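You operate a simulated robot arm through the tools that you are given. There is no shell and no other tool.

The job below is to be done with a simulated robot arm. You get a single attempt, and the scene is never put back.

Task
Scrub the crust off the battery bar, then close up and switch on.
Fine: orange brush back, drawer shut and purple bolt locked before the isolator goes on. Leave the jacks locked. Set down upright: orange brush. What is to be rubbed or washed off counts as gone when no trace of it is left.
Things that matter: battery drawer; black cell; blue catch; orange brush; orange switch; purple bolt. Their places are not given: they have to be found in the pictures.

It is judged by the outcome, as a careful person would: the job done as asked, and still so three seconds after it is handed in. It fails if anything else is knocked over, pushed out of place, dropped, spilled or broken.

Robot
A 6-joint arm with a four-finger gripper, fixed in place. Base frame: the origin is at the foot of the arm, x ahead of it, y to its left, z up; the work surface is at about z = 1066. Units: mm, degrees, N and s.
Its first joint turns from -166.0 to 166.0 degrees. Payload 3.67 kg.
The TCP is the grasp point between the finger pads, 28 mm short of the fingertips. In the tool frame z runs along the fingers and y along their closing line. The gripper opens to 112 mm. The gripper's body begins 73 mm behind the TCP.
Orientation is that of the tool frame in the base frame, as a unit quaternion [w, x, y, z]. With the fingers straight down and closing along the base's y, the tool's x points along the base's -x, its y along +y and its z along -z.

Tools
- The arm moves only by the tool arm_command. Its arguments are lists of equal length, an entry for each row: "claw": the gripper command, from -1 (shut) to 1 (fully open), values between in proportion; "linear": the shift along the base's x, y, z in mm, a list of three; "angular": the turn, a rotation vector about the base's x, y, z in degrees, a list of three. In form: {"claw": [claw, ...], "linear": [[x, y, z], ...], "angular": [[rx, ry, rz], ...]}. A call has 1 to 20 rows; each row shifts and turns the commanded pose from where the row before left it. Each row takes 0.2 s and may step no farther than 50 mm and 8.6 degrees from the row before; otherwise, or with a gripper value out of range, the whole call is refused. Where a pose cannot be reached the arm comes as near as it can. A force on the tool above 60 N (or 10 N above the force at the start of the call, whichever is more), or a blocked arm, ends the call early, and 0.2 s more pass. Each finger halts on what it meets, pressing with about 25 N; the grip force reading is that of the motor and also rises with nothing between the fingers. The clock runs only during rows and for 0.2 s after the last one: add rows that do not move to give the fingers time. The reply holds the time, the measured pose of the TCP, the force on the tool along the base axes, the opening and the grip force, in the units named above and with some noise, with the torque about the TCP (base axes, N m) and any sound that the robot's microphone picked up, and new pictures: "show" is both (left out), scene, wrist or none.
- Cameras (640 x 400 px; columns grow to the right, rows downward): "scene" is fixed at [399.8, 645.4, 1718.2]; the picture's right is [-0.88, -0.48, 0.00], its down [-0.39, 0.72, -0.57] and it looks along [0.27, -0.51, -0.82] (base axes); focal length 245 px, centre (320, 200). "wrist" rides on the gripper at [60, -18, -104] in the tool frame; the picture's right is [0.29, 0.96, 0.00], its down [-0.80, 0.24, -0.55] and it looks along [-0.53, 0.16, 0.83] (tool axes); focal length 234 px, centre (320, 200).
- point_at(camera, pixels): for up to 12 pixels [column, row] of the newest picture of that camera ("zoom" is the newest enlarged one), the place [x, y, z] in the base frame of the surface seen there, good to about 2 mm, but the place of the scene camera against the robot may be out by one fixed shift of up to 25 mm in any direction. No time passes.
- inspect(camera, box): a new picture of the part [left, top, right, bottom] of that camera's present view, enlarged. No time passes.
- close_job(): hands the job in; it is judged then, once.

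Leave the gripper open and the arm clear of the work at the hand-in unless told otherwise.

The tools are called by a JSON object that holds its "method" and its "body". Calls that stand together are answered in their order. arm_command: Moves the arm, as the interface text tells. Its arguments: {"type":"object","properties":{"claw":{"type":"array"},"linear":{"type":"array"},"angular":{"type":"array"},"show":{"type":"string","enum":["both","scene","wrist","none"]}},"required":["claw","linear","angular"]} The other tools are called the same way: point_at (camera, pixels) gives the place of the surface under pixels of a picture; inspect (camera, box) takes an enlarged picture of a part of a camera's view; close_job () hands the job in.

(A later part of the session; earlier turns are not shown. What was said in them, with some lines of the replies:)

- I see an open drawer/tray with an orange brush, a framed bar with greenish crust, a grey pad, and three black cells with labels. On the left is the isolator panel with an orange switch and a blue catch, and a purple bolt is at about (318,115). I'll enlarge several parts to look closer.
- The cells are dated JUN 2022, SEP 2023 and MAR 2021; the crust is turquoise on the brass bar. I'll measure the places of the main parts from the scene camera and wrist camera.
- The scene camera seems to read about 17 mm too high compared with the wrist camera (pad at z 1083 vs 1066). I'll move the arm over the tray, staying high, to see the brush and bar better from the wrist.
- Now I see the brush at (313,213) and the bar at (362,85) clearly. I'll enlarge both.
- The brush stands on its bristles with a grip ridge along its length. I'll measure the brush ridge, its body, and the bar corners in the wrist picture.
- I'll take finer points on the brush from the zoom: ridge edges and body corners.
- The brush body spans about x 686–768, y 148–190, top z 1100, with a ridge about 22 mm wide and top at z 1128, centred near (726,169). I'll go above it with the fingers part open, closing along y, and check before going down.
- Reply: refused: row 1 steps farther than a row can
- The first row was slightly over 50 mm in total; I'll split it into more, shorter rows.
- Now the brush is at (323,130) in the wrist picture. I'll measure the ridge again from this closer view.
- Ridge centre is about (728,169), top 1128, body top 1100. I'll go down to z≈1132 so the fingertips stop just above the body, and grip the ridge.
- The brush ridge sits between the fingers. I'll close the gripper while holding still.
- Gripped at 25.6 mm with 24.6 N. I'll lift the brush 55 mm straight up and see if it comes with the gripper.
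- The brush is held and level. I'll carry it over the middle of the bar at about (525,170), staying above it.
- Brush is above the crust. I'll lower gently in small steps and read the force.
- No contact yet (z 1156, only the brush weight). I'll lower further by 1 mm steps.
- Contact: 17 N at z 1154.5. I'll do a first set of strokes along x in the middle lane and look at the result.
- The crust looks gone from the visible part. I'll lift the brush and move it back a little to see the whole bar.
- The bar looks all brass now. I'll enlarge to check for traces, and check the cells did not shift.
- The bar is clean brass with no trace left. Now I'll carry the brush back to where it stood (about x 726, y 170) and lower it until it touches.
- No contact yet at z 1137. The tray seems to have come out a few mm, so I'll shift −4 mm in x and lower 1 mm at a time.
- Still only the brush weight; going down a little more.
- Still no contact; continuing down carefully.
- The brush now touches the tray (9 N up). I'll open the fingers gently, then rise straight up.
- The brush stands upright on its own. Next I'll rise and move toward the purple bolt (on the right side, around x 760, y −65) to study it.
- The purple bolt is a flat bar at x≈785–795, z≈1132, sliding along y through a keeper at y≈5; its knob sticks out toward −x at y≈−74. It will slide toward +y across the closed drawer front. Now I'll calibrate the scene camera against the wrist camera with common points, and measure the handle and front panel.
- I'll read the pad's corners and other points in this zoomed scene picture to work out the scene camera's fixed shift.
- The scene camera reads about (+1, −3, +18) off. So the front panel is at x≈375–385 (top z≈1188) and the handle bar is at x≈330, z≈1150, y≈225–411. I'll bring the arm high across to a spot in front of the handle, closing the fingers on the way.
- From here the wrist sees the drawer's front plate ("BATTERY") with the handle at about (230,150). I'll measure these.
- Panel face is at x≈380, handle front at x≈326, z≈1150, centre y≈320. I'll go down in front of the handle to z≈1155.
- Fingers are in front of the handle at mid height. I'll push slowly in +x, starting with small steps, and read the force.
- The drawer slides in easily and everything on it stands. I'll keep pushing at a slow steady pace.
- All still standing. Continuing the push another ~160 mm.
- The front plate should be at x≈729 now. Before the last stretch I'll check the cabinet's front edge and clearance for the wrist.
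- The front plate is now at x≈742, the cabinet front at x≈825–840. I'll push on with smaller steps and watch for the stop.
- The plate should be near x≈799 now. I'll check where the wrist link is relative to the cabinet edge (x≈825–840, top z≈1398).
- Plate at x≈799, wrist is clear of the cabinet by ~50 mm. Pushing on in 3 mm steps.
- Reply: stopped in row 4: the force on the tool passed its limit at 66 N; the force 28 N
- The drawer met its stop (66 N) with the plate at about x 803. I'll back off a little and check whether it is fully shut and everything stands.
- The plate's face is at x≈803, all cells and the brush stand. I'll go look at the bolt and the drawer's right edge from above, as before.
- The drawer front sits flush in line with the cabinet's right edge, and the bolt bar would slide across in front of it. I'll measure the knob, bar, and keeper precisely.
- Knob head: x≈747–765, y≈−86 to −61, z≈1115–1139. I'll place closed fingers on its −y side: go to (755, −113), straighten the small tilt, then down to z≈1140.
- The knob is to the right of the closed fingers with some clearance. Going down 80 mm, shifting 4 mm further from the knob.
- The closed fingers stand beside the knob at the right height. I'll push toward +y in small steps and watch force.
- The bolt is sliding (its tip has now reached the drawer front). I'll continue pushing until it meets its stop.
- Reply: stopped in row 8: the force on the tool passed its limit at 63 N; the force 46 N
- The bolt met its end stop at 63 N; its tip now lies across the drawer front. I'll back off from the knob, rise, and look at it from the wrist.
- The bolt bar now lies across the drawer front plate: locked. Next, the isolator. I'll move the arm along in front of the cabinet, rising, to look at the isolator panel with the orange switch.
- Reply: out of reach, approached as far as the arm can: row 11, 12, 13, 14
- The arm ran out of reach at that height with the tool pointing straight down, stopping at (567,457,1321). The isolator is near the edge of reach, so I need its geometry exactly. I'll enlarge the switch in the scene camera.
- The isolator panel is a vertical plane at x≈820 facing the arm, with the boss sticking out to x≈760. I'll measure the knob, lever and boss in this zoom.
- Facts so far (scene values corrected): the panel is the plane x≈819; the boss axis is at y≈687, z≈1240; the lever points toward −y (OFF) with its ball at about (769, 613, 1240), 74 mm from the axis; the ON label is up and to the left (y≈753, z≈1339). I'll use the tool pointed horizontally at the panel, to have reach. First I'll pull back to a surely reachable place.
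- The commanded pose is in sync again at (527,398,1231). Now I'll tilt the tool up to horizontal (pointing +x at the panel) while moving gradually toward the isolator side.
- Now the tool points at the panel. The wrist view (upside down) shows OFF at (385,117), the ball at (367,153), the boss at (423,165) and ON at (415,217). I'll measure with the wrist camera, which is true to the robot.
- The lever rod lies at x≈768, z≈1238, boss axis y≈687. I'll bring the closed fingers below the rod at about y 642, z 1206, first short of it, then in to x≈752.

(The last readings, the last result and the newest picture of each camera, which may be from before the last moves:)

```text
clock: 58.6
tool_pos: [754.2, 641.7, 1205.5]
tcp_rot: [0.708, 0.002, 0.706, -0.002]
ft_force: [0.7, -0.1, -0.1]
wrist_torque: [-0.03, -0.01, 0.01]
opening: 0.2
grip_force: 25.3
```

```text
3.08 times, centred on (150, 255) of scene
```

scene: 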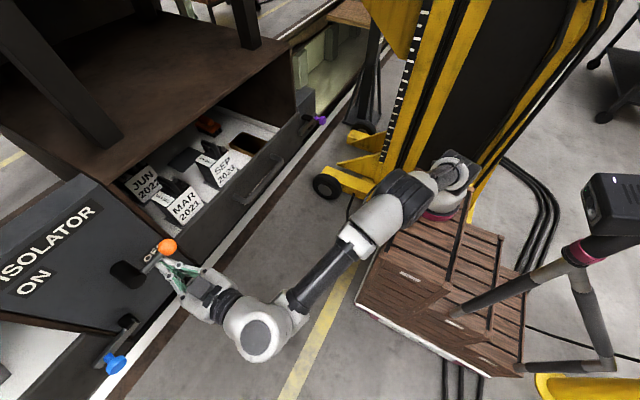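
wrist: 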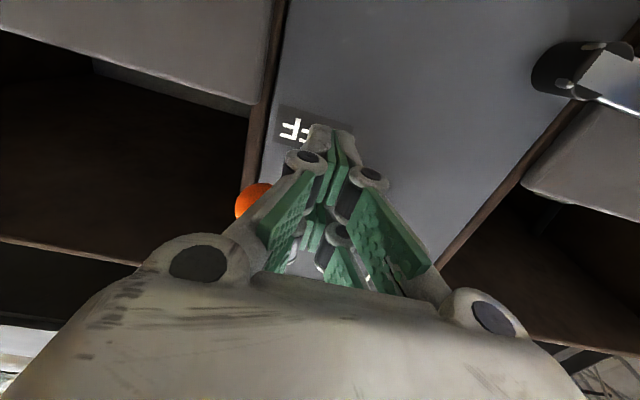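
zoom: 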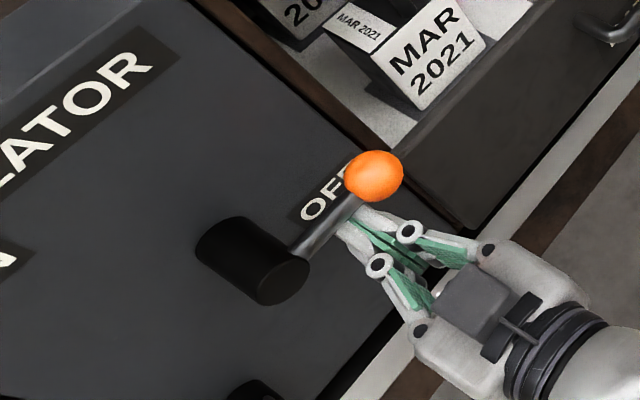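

The closed fingers are just below the rod. Before switching: the brush is back, the drawer is shut and the purple bolt is locked. I'll push the lever upward gently through its first ~30°.

{"method": "arm_command", "body": {"claw": [-1, -1, -1, -1, -1, -1, -1], "linear": [[0, 0, 8], [0, 0, 6], [0, -0.7, 4], [0, -1.3, 6], [0, -1.3, 6.5], [0, 0.8, 12.6], [0, 0, 0]], "angular": [[0, 0, 0], [0, 0, 0], [0, 0, 0], [0, 0, 0], [0, 0, 0], [0, 0, 0], [0, 0, 0]]}}

{"method": "inspect", "body": {"camera": "scene", "box": [70, 190, 230, 320]}}

```text
clock: 60.2
tool_pos: [753.1, 640.6, 1247.8]
tcp_rot: [0.709, 0.003, 0.706, -0.001]
ft_force: [0.6, -1.1, -0.9]
wrist_torque: [0.03, 0.02, -0.02]
opening: 0.3
grip_force: 35.1
```

scene: 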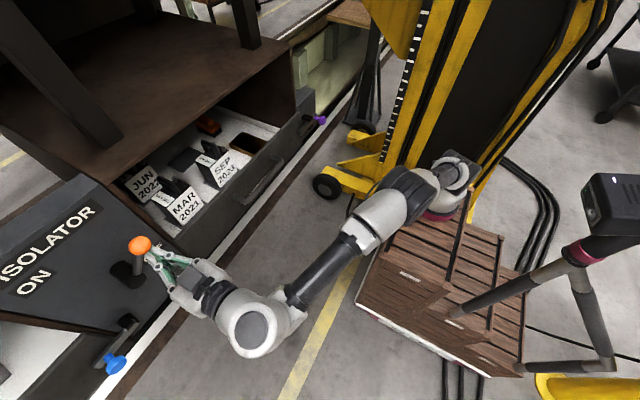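
wrist: 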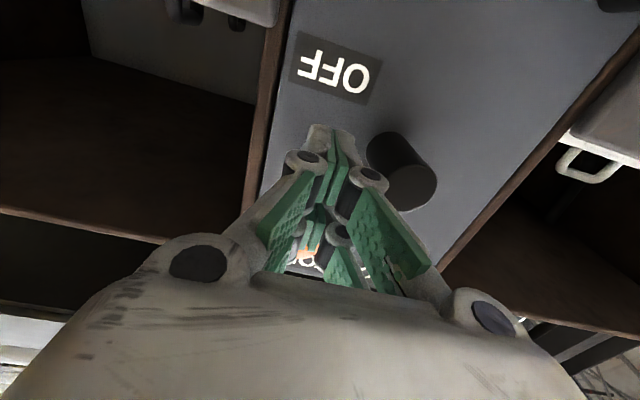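

```text
3.08 times, centred on (150, 255) of scene
```

zoom: 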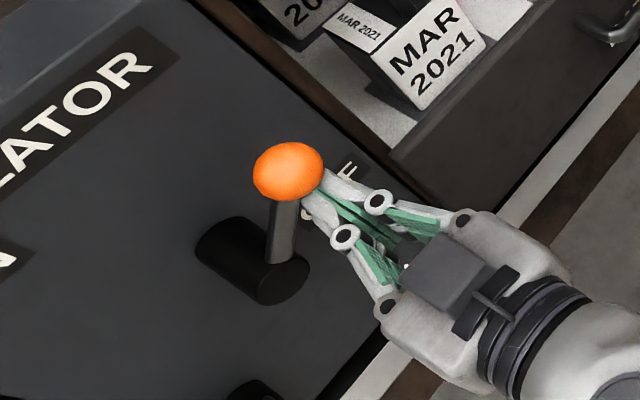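

The lever turns upward easily. I'll measure where the ball is now.

{"method": "point_at", "body": {"camera": "zoom", "pixels": [[288, 172], [285, 230], [283, 255], [275, 280]]}}

```text
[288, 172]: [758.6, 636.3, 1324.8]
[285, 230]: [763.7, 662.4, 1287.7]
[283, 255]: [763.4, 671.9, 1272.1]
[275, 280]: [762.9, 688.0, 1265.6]
```

The lever is at about 130° from its +y axis now, halfway to upright. I'll continue along the arc.

{"method": "arm_command", "body": {"claw": [-1, -1, -1, -1, -1], "linear": [[0, 1.3, 6.2], [0, 1.3, 6.2], [0, 3.5, 5.3], [0, 3.4, 5.3], [0, 0, 0]], "angular": [[0, 0, 0], [0, 0, 0], [0, 0, 0], [0, 0, 0], [0, 0, 0]]}}

{"method": "inspect", "body": {"camera": "scene", "box": [50, 180, 210, 310]}}

```text
clock: 61.4
tool_pos: [752.3, 651.2, 1268.9]
tcp_rot: [0.708, 0.002, 0.706, -0.002]
ft_force: [0.0, 4.1, -11.7]
wrist_torque: [-0.26, 0.23, 0.08]
opening: 0.0
grip_force: 35.5
```

scene: 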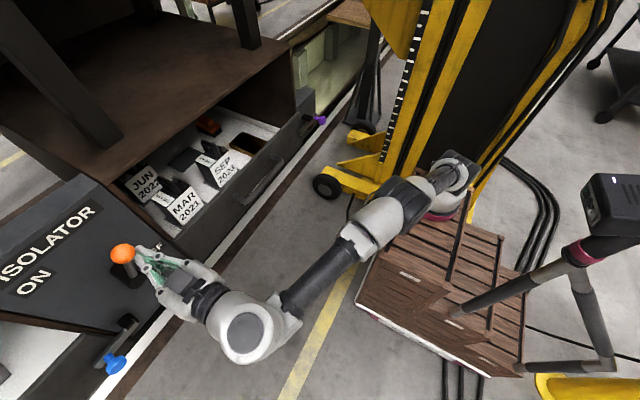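
wrist: 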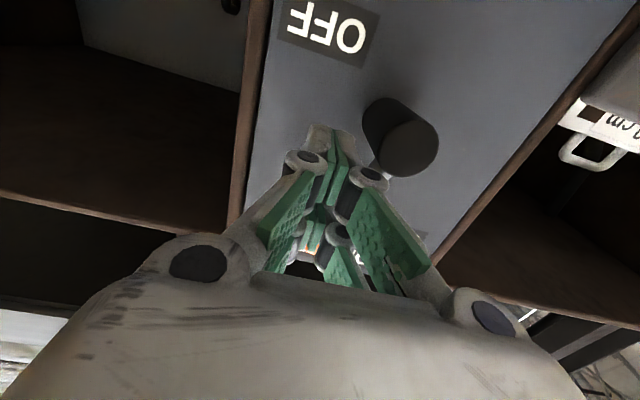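

```text
3.08 times, centred on (130, 245) of scene
```

zoom: 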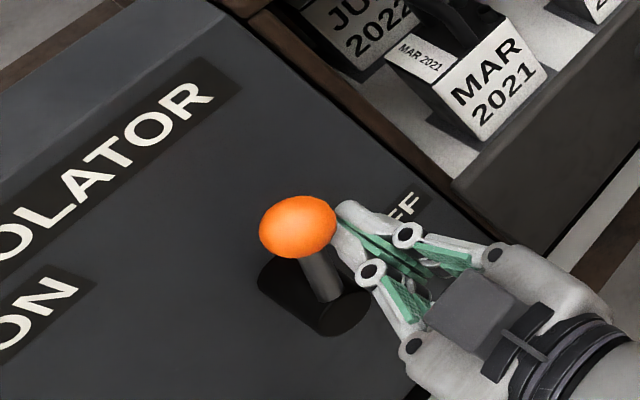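

There's now 12 N of contact force. I'll measure the ball position again.

{"method": "point_at", "body": {"camera": "zoom", "pixels": [[298, 225], [318, 275], [312, 318]]}}

```text
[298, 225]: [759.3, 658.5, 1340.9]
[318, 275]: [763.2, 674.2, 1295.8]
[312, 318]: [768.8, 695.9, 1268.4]
```

The lever is at about 110°. I'll go on along the arc toward upright in small steps.

{"method": "arm_command", "body": {"claw": [-1, -1, -1, -1, -1], "linear": [[0, 3.5, 5.9], [0, 3.6, 5.8], [0, 3.9, 2.2], [0, 3.8, 2.2], [0, 0, 0]], "angular": [[0, 0, 0], [0, 0, 0], [0, 0, 0], [0, 0, 0], [0, 0, 0]]}}

{"method": "inspect", "body": {"camera": "scene", "box": [50, 180, 210, 310]}}

```text
clock: 62.6
tool_pos: [751.3, 658.7, 1285.4]
tcp_rot: [0.708, 0.003, 0.706, -0.003]
ft_force: [-0.4, 0.0, 0.3]
wrist_torque: [0.0, 0.02, 0.04]
opening: 0.3
grip_force: 36.0
out of reach, approached as far as the arm can: row 4
```

scene: 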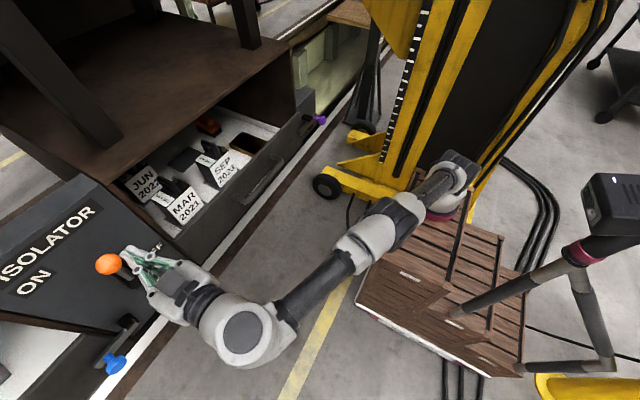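
wrist: 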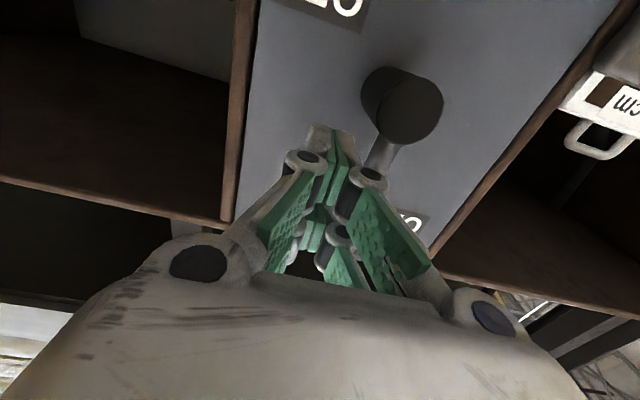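

```text
3.08 times, centred on (130, 245) of scene
```

zoom: 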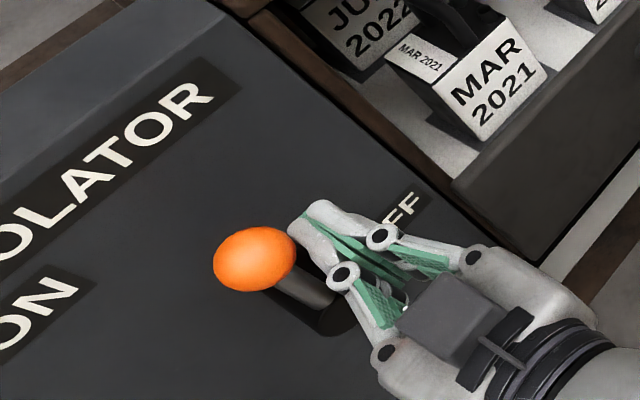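

The arm hit its reach limit in this posture. I'll measure the lever's current angle.

{"method": "point_at", "body": {"camera": "zoom", "pixels": [[255, 258], [300, 290], [325, 300], [275, 250], [230, 270]]}}

{"method": "inspect", "body": {"camera": "wrist", "box": [300, 30, 480, 260]}}

```text
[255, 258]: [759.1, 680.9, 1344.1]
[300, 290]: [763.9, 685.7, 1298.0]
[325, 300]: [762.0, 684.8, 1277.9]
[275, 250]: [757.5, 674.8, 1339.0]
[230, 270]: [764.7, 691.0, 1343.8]
```

```text
1.74 times, centred on (390, 145) of wrist
```

zoom: 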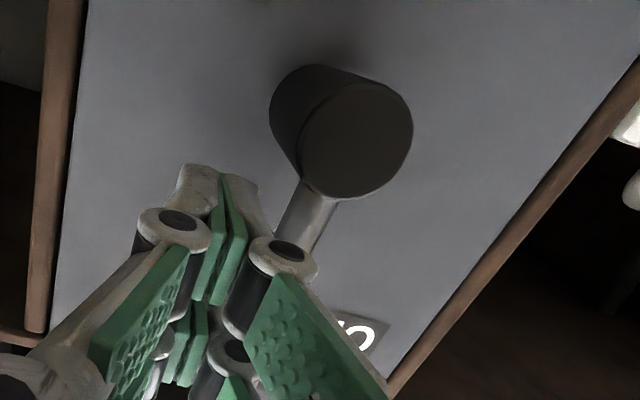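

The lever stands at about 92° (nearly upright). I need to find whether it has more travel to its ON stop. I'll back the fingers off slightly and yaw the tool 30° toward +y, which brings the wrist closer in and gives me more reach.

{"method": "arm_command", "body": {"claw": [-1, -1, -1, -1, -1, -1, -1], "linear": [[0, -10, -2], [0, -8, -2], [0, 0, 0], [0, 0, 0], [0, 0, 0], [0, 0, 0], [0, 0, 0]], "angular": [[0, 0, 0], [0, 0, 0], [0, 0, 7.5], [0, 0, 7.5], [0, 0, 7.5], [0, 0, 7.5], [0, 0, 0]]}}

{"method": "inspect", "body": {"camera": "scene", "box": [50, 180, 210, 310]}}

```text
clock: 64.2
tool_pos: [750.2, 640.4, 1281.0]
tcp_rot: [0.685, -0.18, 0.683, 0.182]
ft_force: [0.3, 0.1, -0.8]
wrist_torque: [0.01, 0.01, 0.02]
opening: 0.0
grip_force: 35.9
```

scene: 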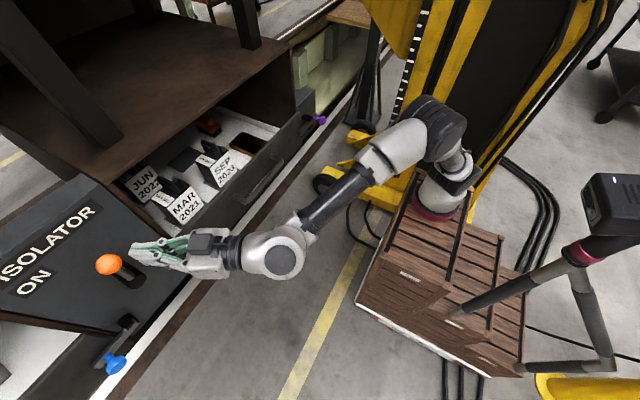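
wrist: 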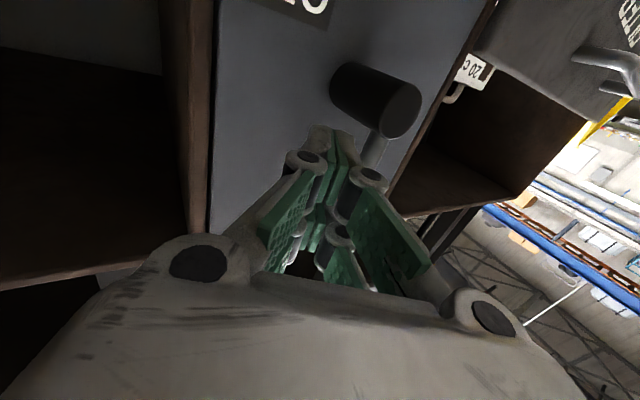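

```text
3.08 times, centred on (130, 245) of scene
```

zoom: 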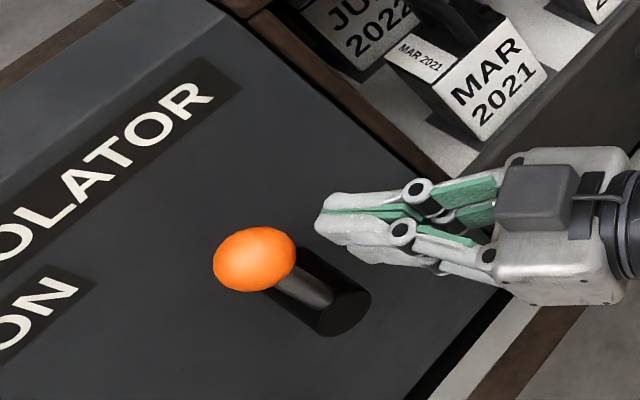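

The lever holds its place at about 92°. Now the fingers are ~17 mm from the rod on the −y side. I'll move toward +y in small steps and feel for resistance.

{"method": "arm_command", "body": {"claw": [-1, -1, -1, -1, -1, -1], "linear": [[0, 7, 0], [0, 6, 0], [0, 4, 0], [0, 3, 0], [0, 3, 0], [0, 0, 0]], "angular": [[0, 0, 0], [0, 0, 0], [0, 0, 0], [0, 0, 0], [0, 0, 0], [0, 0, 0]]}}

{"method": "inspect", "body": {"camera": "scene", "box": [50, 180, 210, 310]}}

```text
clock: 65.4
tool_pos: [750.8, 657.7, 1280.9]
tcp_rot: [0.685, -0.176, 0.684, 0.18]
ft_force: [-31.2, -54.1, -13.1]
wrist_torque: [1.09, -0.57, -0.21]
opening: 0.1
grip_force: 35.7
stopped in row 5: the force on the tool passed its limit at 69 N (the readings are from after the stop); the commanded pose is now the measured one
```

scene: 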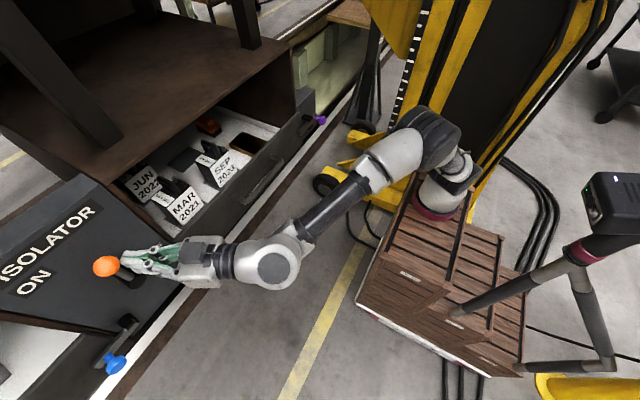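
wrist: 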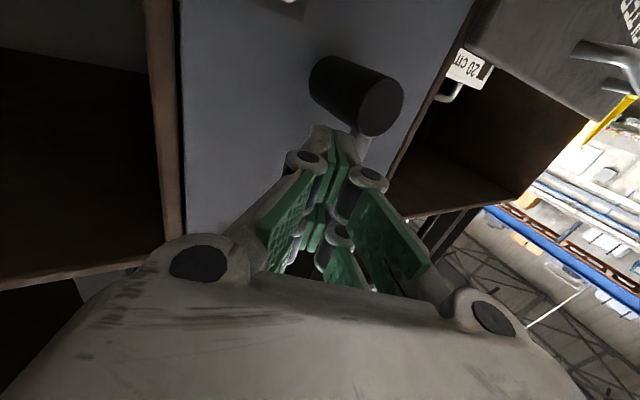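

```text
3.08 times, centred on (130, 245) of scene
```

zoom: 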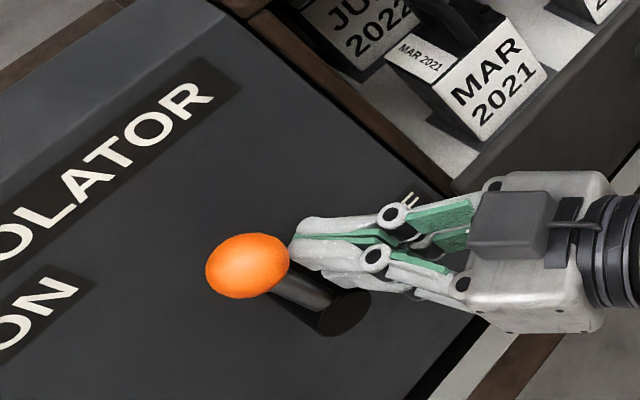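

The lever met a hard stop (69 N) just past where it was. I'll measure the ball now and back off.

{"method": "point_at", "body": {"camera": "zoom", "pixels": [[247, 265], [270, 258], [300, 297], [320, 300]]}}

{"method": "arm_command", "body": {"claw": [-1, -1, -1, -1, -1, -1], "linear": [[-3, -10, 0], [-5, -15, 0], [-20, -20, 0], [-30, -20, 0], [-30, -20, 0], [0, 0, 0]], "angular": [[0, 0, 0], [0, 0, 0], [0, 0, 0], [0, 0, 0], [0, 0, 0], [0, 0, 0]]}}

{"method": "inspect", "body": {"camera": "scene", "box": [20, 170, 200, 320]}}

```text
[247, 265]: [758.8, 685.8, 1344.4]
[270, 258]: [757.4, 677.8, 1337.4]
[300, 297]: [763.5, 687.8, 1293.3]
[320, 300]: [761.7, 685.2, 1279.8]
```

```text
clock: 66.8
tool_pos: [663.6, 575.8, 1278.0]
tcp_rot: [0.684, -0.179, 0.684, 0.18]
ft_force: [0.3, -0.7, 0.0]
wrist_torque: [0.0, -0.02, -0.01]
opening: 0.0
grip_force: 36.1
```

scene: 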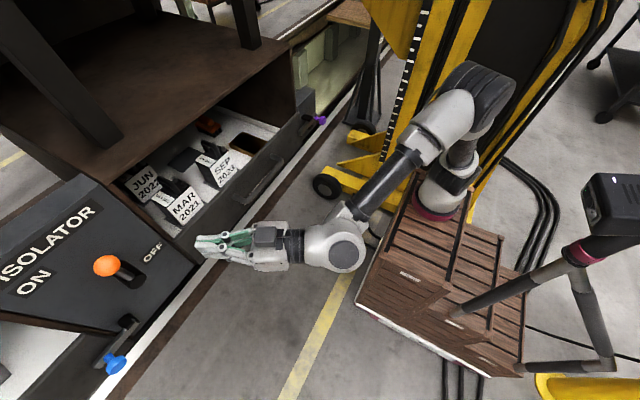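
wrist: 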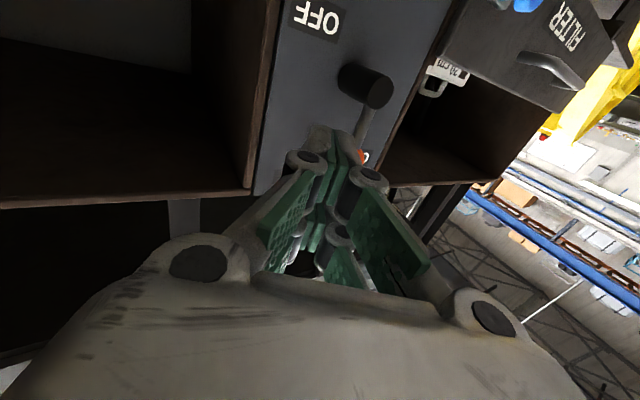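

```text
2.67 times, centred on (110, 245) of scene
```

zoom: 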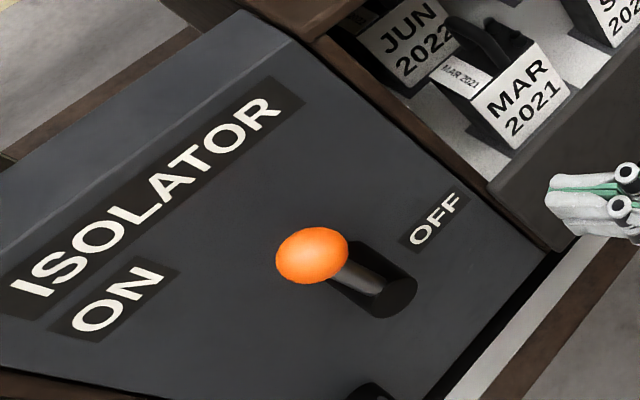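

The lever now stands upright at its hard stop, 90° from OFF, and holds. The arm is off it. I'll now back the arm away along the path I came, undoing the yaw and turning the tool down again.

{"method": "arm_command", "body": {"claw": [-1, -1, -1, -1, -1, -1, -1, -1, -1, -1, -1, -1, -1, -1, -0.5, 0], "linear": [[-12, -6, -10], [-12, -6, -10], [-12, -6, -10], [-12, -6, -10], [-8, -14, 2], [-8, -14, 2], [-8, -14, 2], [-8, -14, 2], [-8, -14, 2], [-8, -14, 2], [-8, -14, 2], [-8, -14, 2], [-8, -14, 2], [-8, -14, 2], [-8, -14, 2], [0, 0, 0]], "angular": [[0, 0, -7.5], [0, 0, -7.5], [0, 0, -7.5], [0, 0, -7.5], [0, 8.2, 0], [0, 8.2, 0], [0, 8.2, 0], [0, 8.2, 0], [0, 8.2, 0], [0, 8.2, 0], [0, 8.2, 0], [0, 8.2, 0], [0, 8.2, 0], [0, 8.2, 0], [0, 8, 0], [0, 0, 0]]}}

```text
clock: 70.2
tool_pos: [529.1, 398.1, 1262.2]
tcp_rot: [0.0, 0.001, 1.0, -0.006]
ft_force: [0.0, 0.1, -0.2]
wrist_torque: [0.0, -0.01, -0.02]
opening: 55.9
grip_force: 0.1
```

scene: 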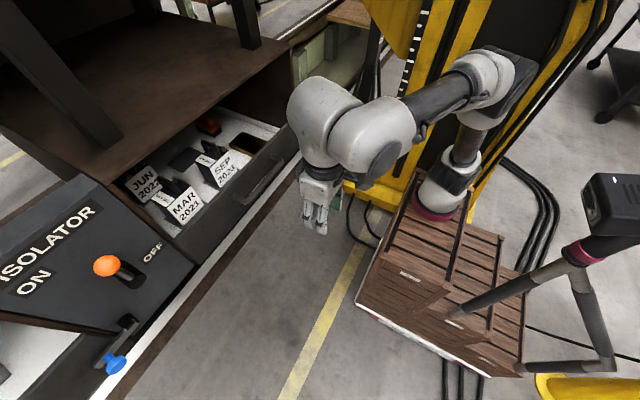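
wrist: 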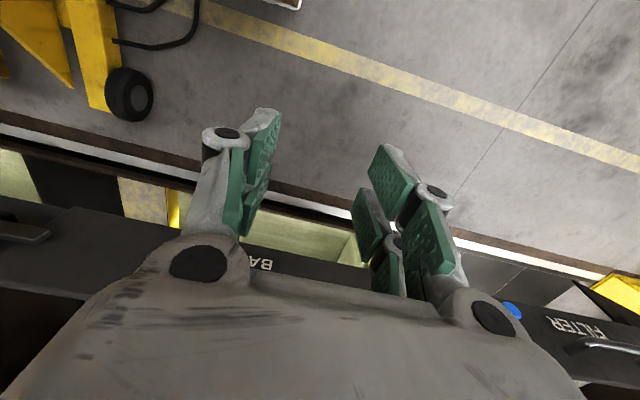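

I'll draw back further to about the start pose with the gripper fully open, then check everything in the scene.

{"method": "arm_command", "body": {"claw": [0.5, 1, 1, 1, 1], "linear": [[-20, -34, 30], [-20, -34, 30], [-20, -34, 30], [-18, -34, 30], [0, 0, 0]], "angular": [[0, 0, 0], [0, 0, 0], [0, 0, 0], [0, 0, 0], [0, 0, 0]]}}

{"method": "inspect", "body": {"camera": "scene", "box": [90, 60, 350, 290]}}

{"method": "inspect", "body": {"camera": "scene", "box": [175, 95, 285, 195]}}

{"method": "inspect", "body": {"camera": "scene", "box": [0, 170, 220, 400]}}

```text
clock: 71.4
tool_pos: [447.4, 263.7, 1380.8]
tcp_rot: [0.0, 0.001, 1.0, -0.005]
ft_force: [0.5, -0.1, -0.1]
wrist_torque: [-0.01, 0.02, -0.01]
opening: 112.1
grip_force: 0.0
```

scene: 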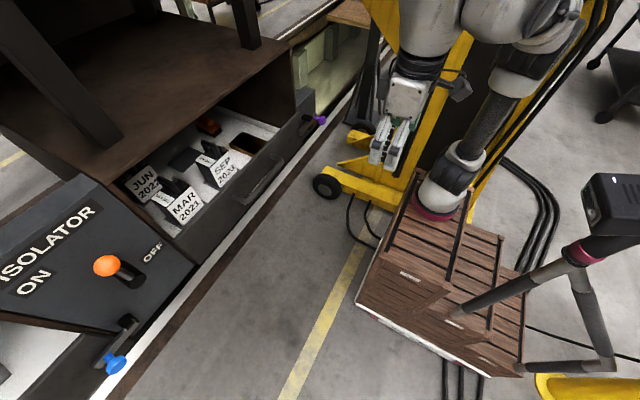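
wrist: 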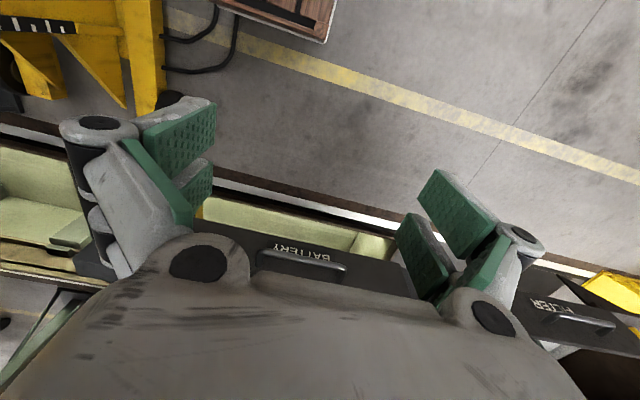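

```text
1.74 times, centred on (220, 175) of scene
```

zoom: 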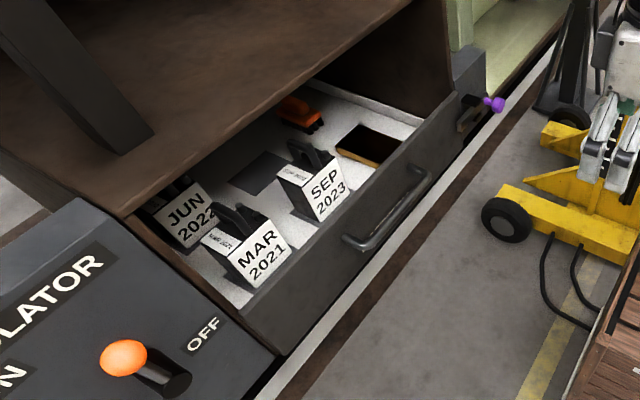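

```text
4.00 times, centred on (230, 145) of scene
```

zoom: 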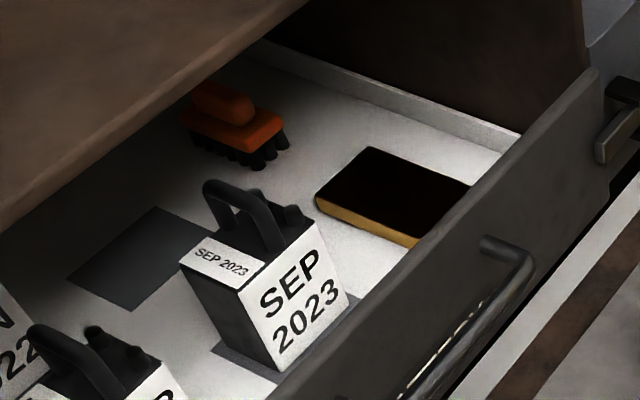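

```text
1.74 times, centred on (110, 285) of scene
```

zoom: 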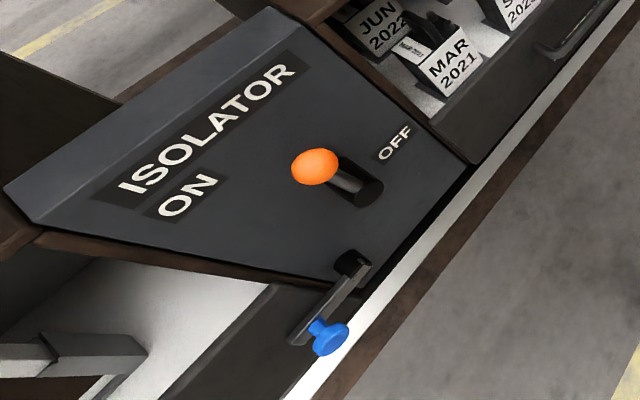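

Everything looks right. As a last check that the drawer is fully shut, I'll compare its front face with the closed FILTER front next to it, and confirm the bolt and lever positions.

{"method": "point_at", "body": {"camera": "wrist", "pixels": [[545, 325], [600, 320], [300, 245], [240, 240], [370, 280], [390, 270]]}}

{"method": "point_at", "body": {"camera": "scene", "pixels": [[70, 365], [200, 245], [228, 205], [107, 264], [320, 120], [302, 128]]}}

{"method": "inspect", "body": {"camera": "scene", "box": [260, 80, 350, 160]}}

```text
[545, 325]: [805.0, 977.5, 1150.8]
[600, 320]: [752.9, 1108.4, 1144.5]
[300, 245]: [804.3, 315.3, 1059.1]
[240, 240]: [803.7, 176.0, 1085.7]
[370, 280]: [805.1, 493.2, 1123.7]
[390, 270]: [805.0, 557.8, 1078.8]
```

```text
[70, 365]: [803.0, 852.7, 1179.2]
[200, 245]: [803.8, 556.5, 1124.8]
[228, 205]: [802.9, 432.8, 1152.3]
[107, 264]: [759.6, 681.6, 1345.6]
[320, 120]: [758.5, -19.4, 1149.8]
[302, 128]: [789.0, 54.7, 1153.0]
```

```text
5.00 times, centred on (305, 120) of scene
```

zoom: 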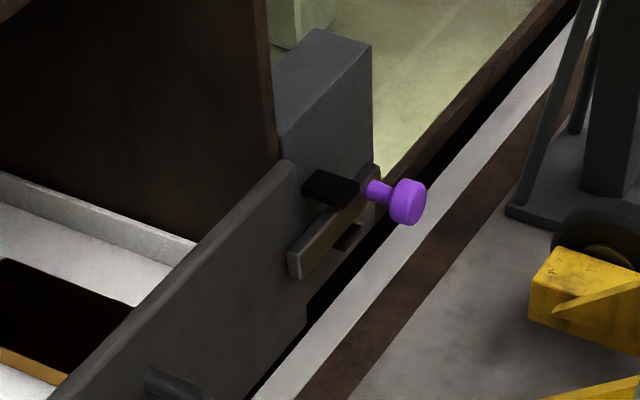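

The drawer face (x≈804) is flush with the closed FILTER front (x≈804), and the purple bolt lies across it. The isolator lever is up at its ON stop and the brush stands upright in the tray. The bar is clean, the blue catch is untouched, and the gripper is open and clear. I'm handing in the job.

{"method": "close_job", "body": {}}

```text
The job is handed in.
```

The crust is scrubbed off, the drawer is shut and bolted, and the isolator is on. I've handed the job in, and no verdict has come back.

- **Bar:** I scrubbed it with the orange brush. An enlarged picture taken before closing showed bare brass with no trace of crust.
- **Brush:** it is back in its place in the tray, standing upright on its bristles.
- **Drawer:** I pushed it in to its stop. Its front is flush with the closed FILTER front beside it, and the cells are still standing.
- **Purple bolt:** I slid it to its end stop, so it now lies across the drawer front.
- **Isolator:** I switched it last, after the bolt was locked. The lever turned 90° from OFF to a hard stop and stayed there. It points straight up, with the ON label beside it rather than in line, so I took that stop as ON.
- **Jacks:** I found nothing labelled as the jacks, so I left the blue catch and everything else I wasn't asked to move untouched.

The gripper is open and the arm is clear of the work.
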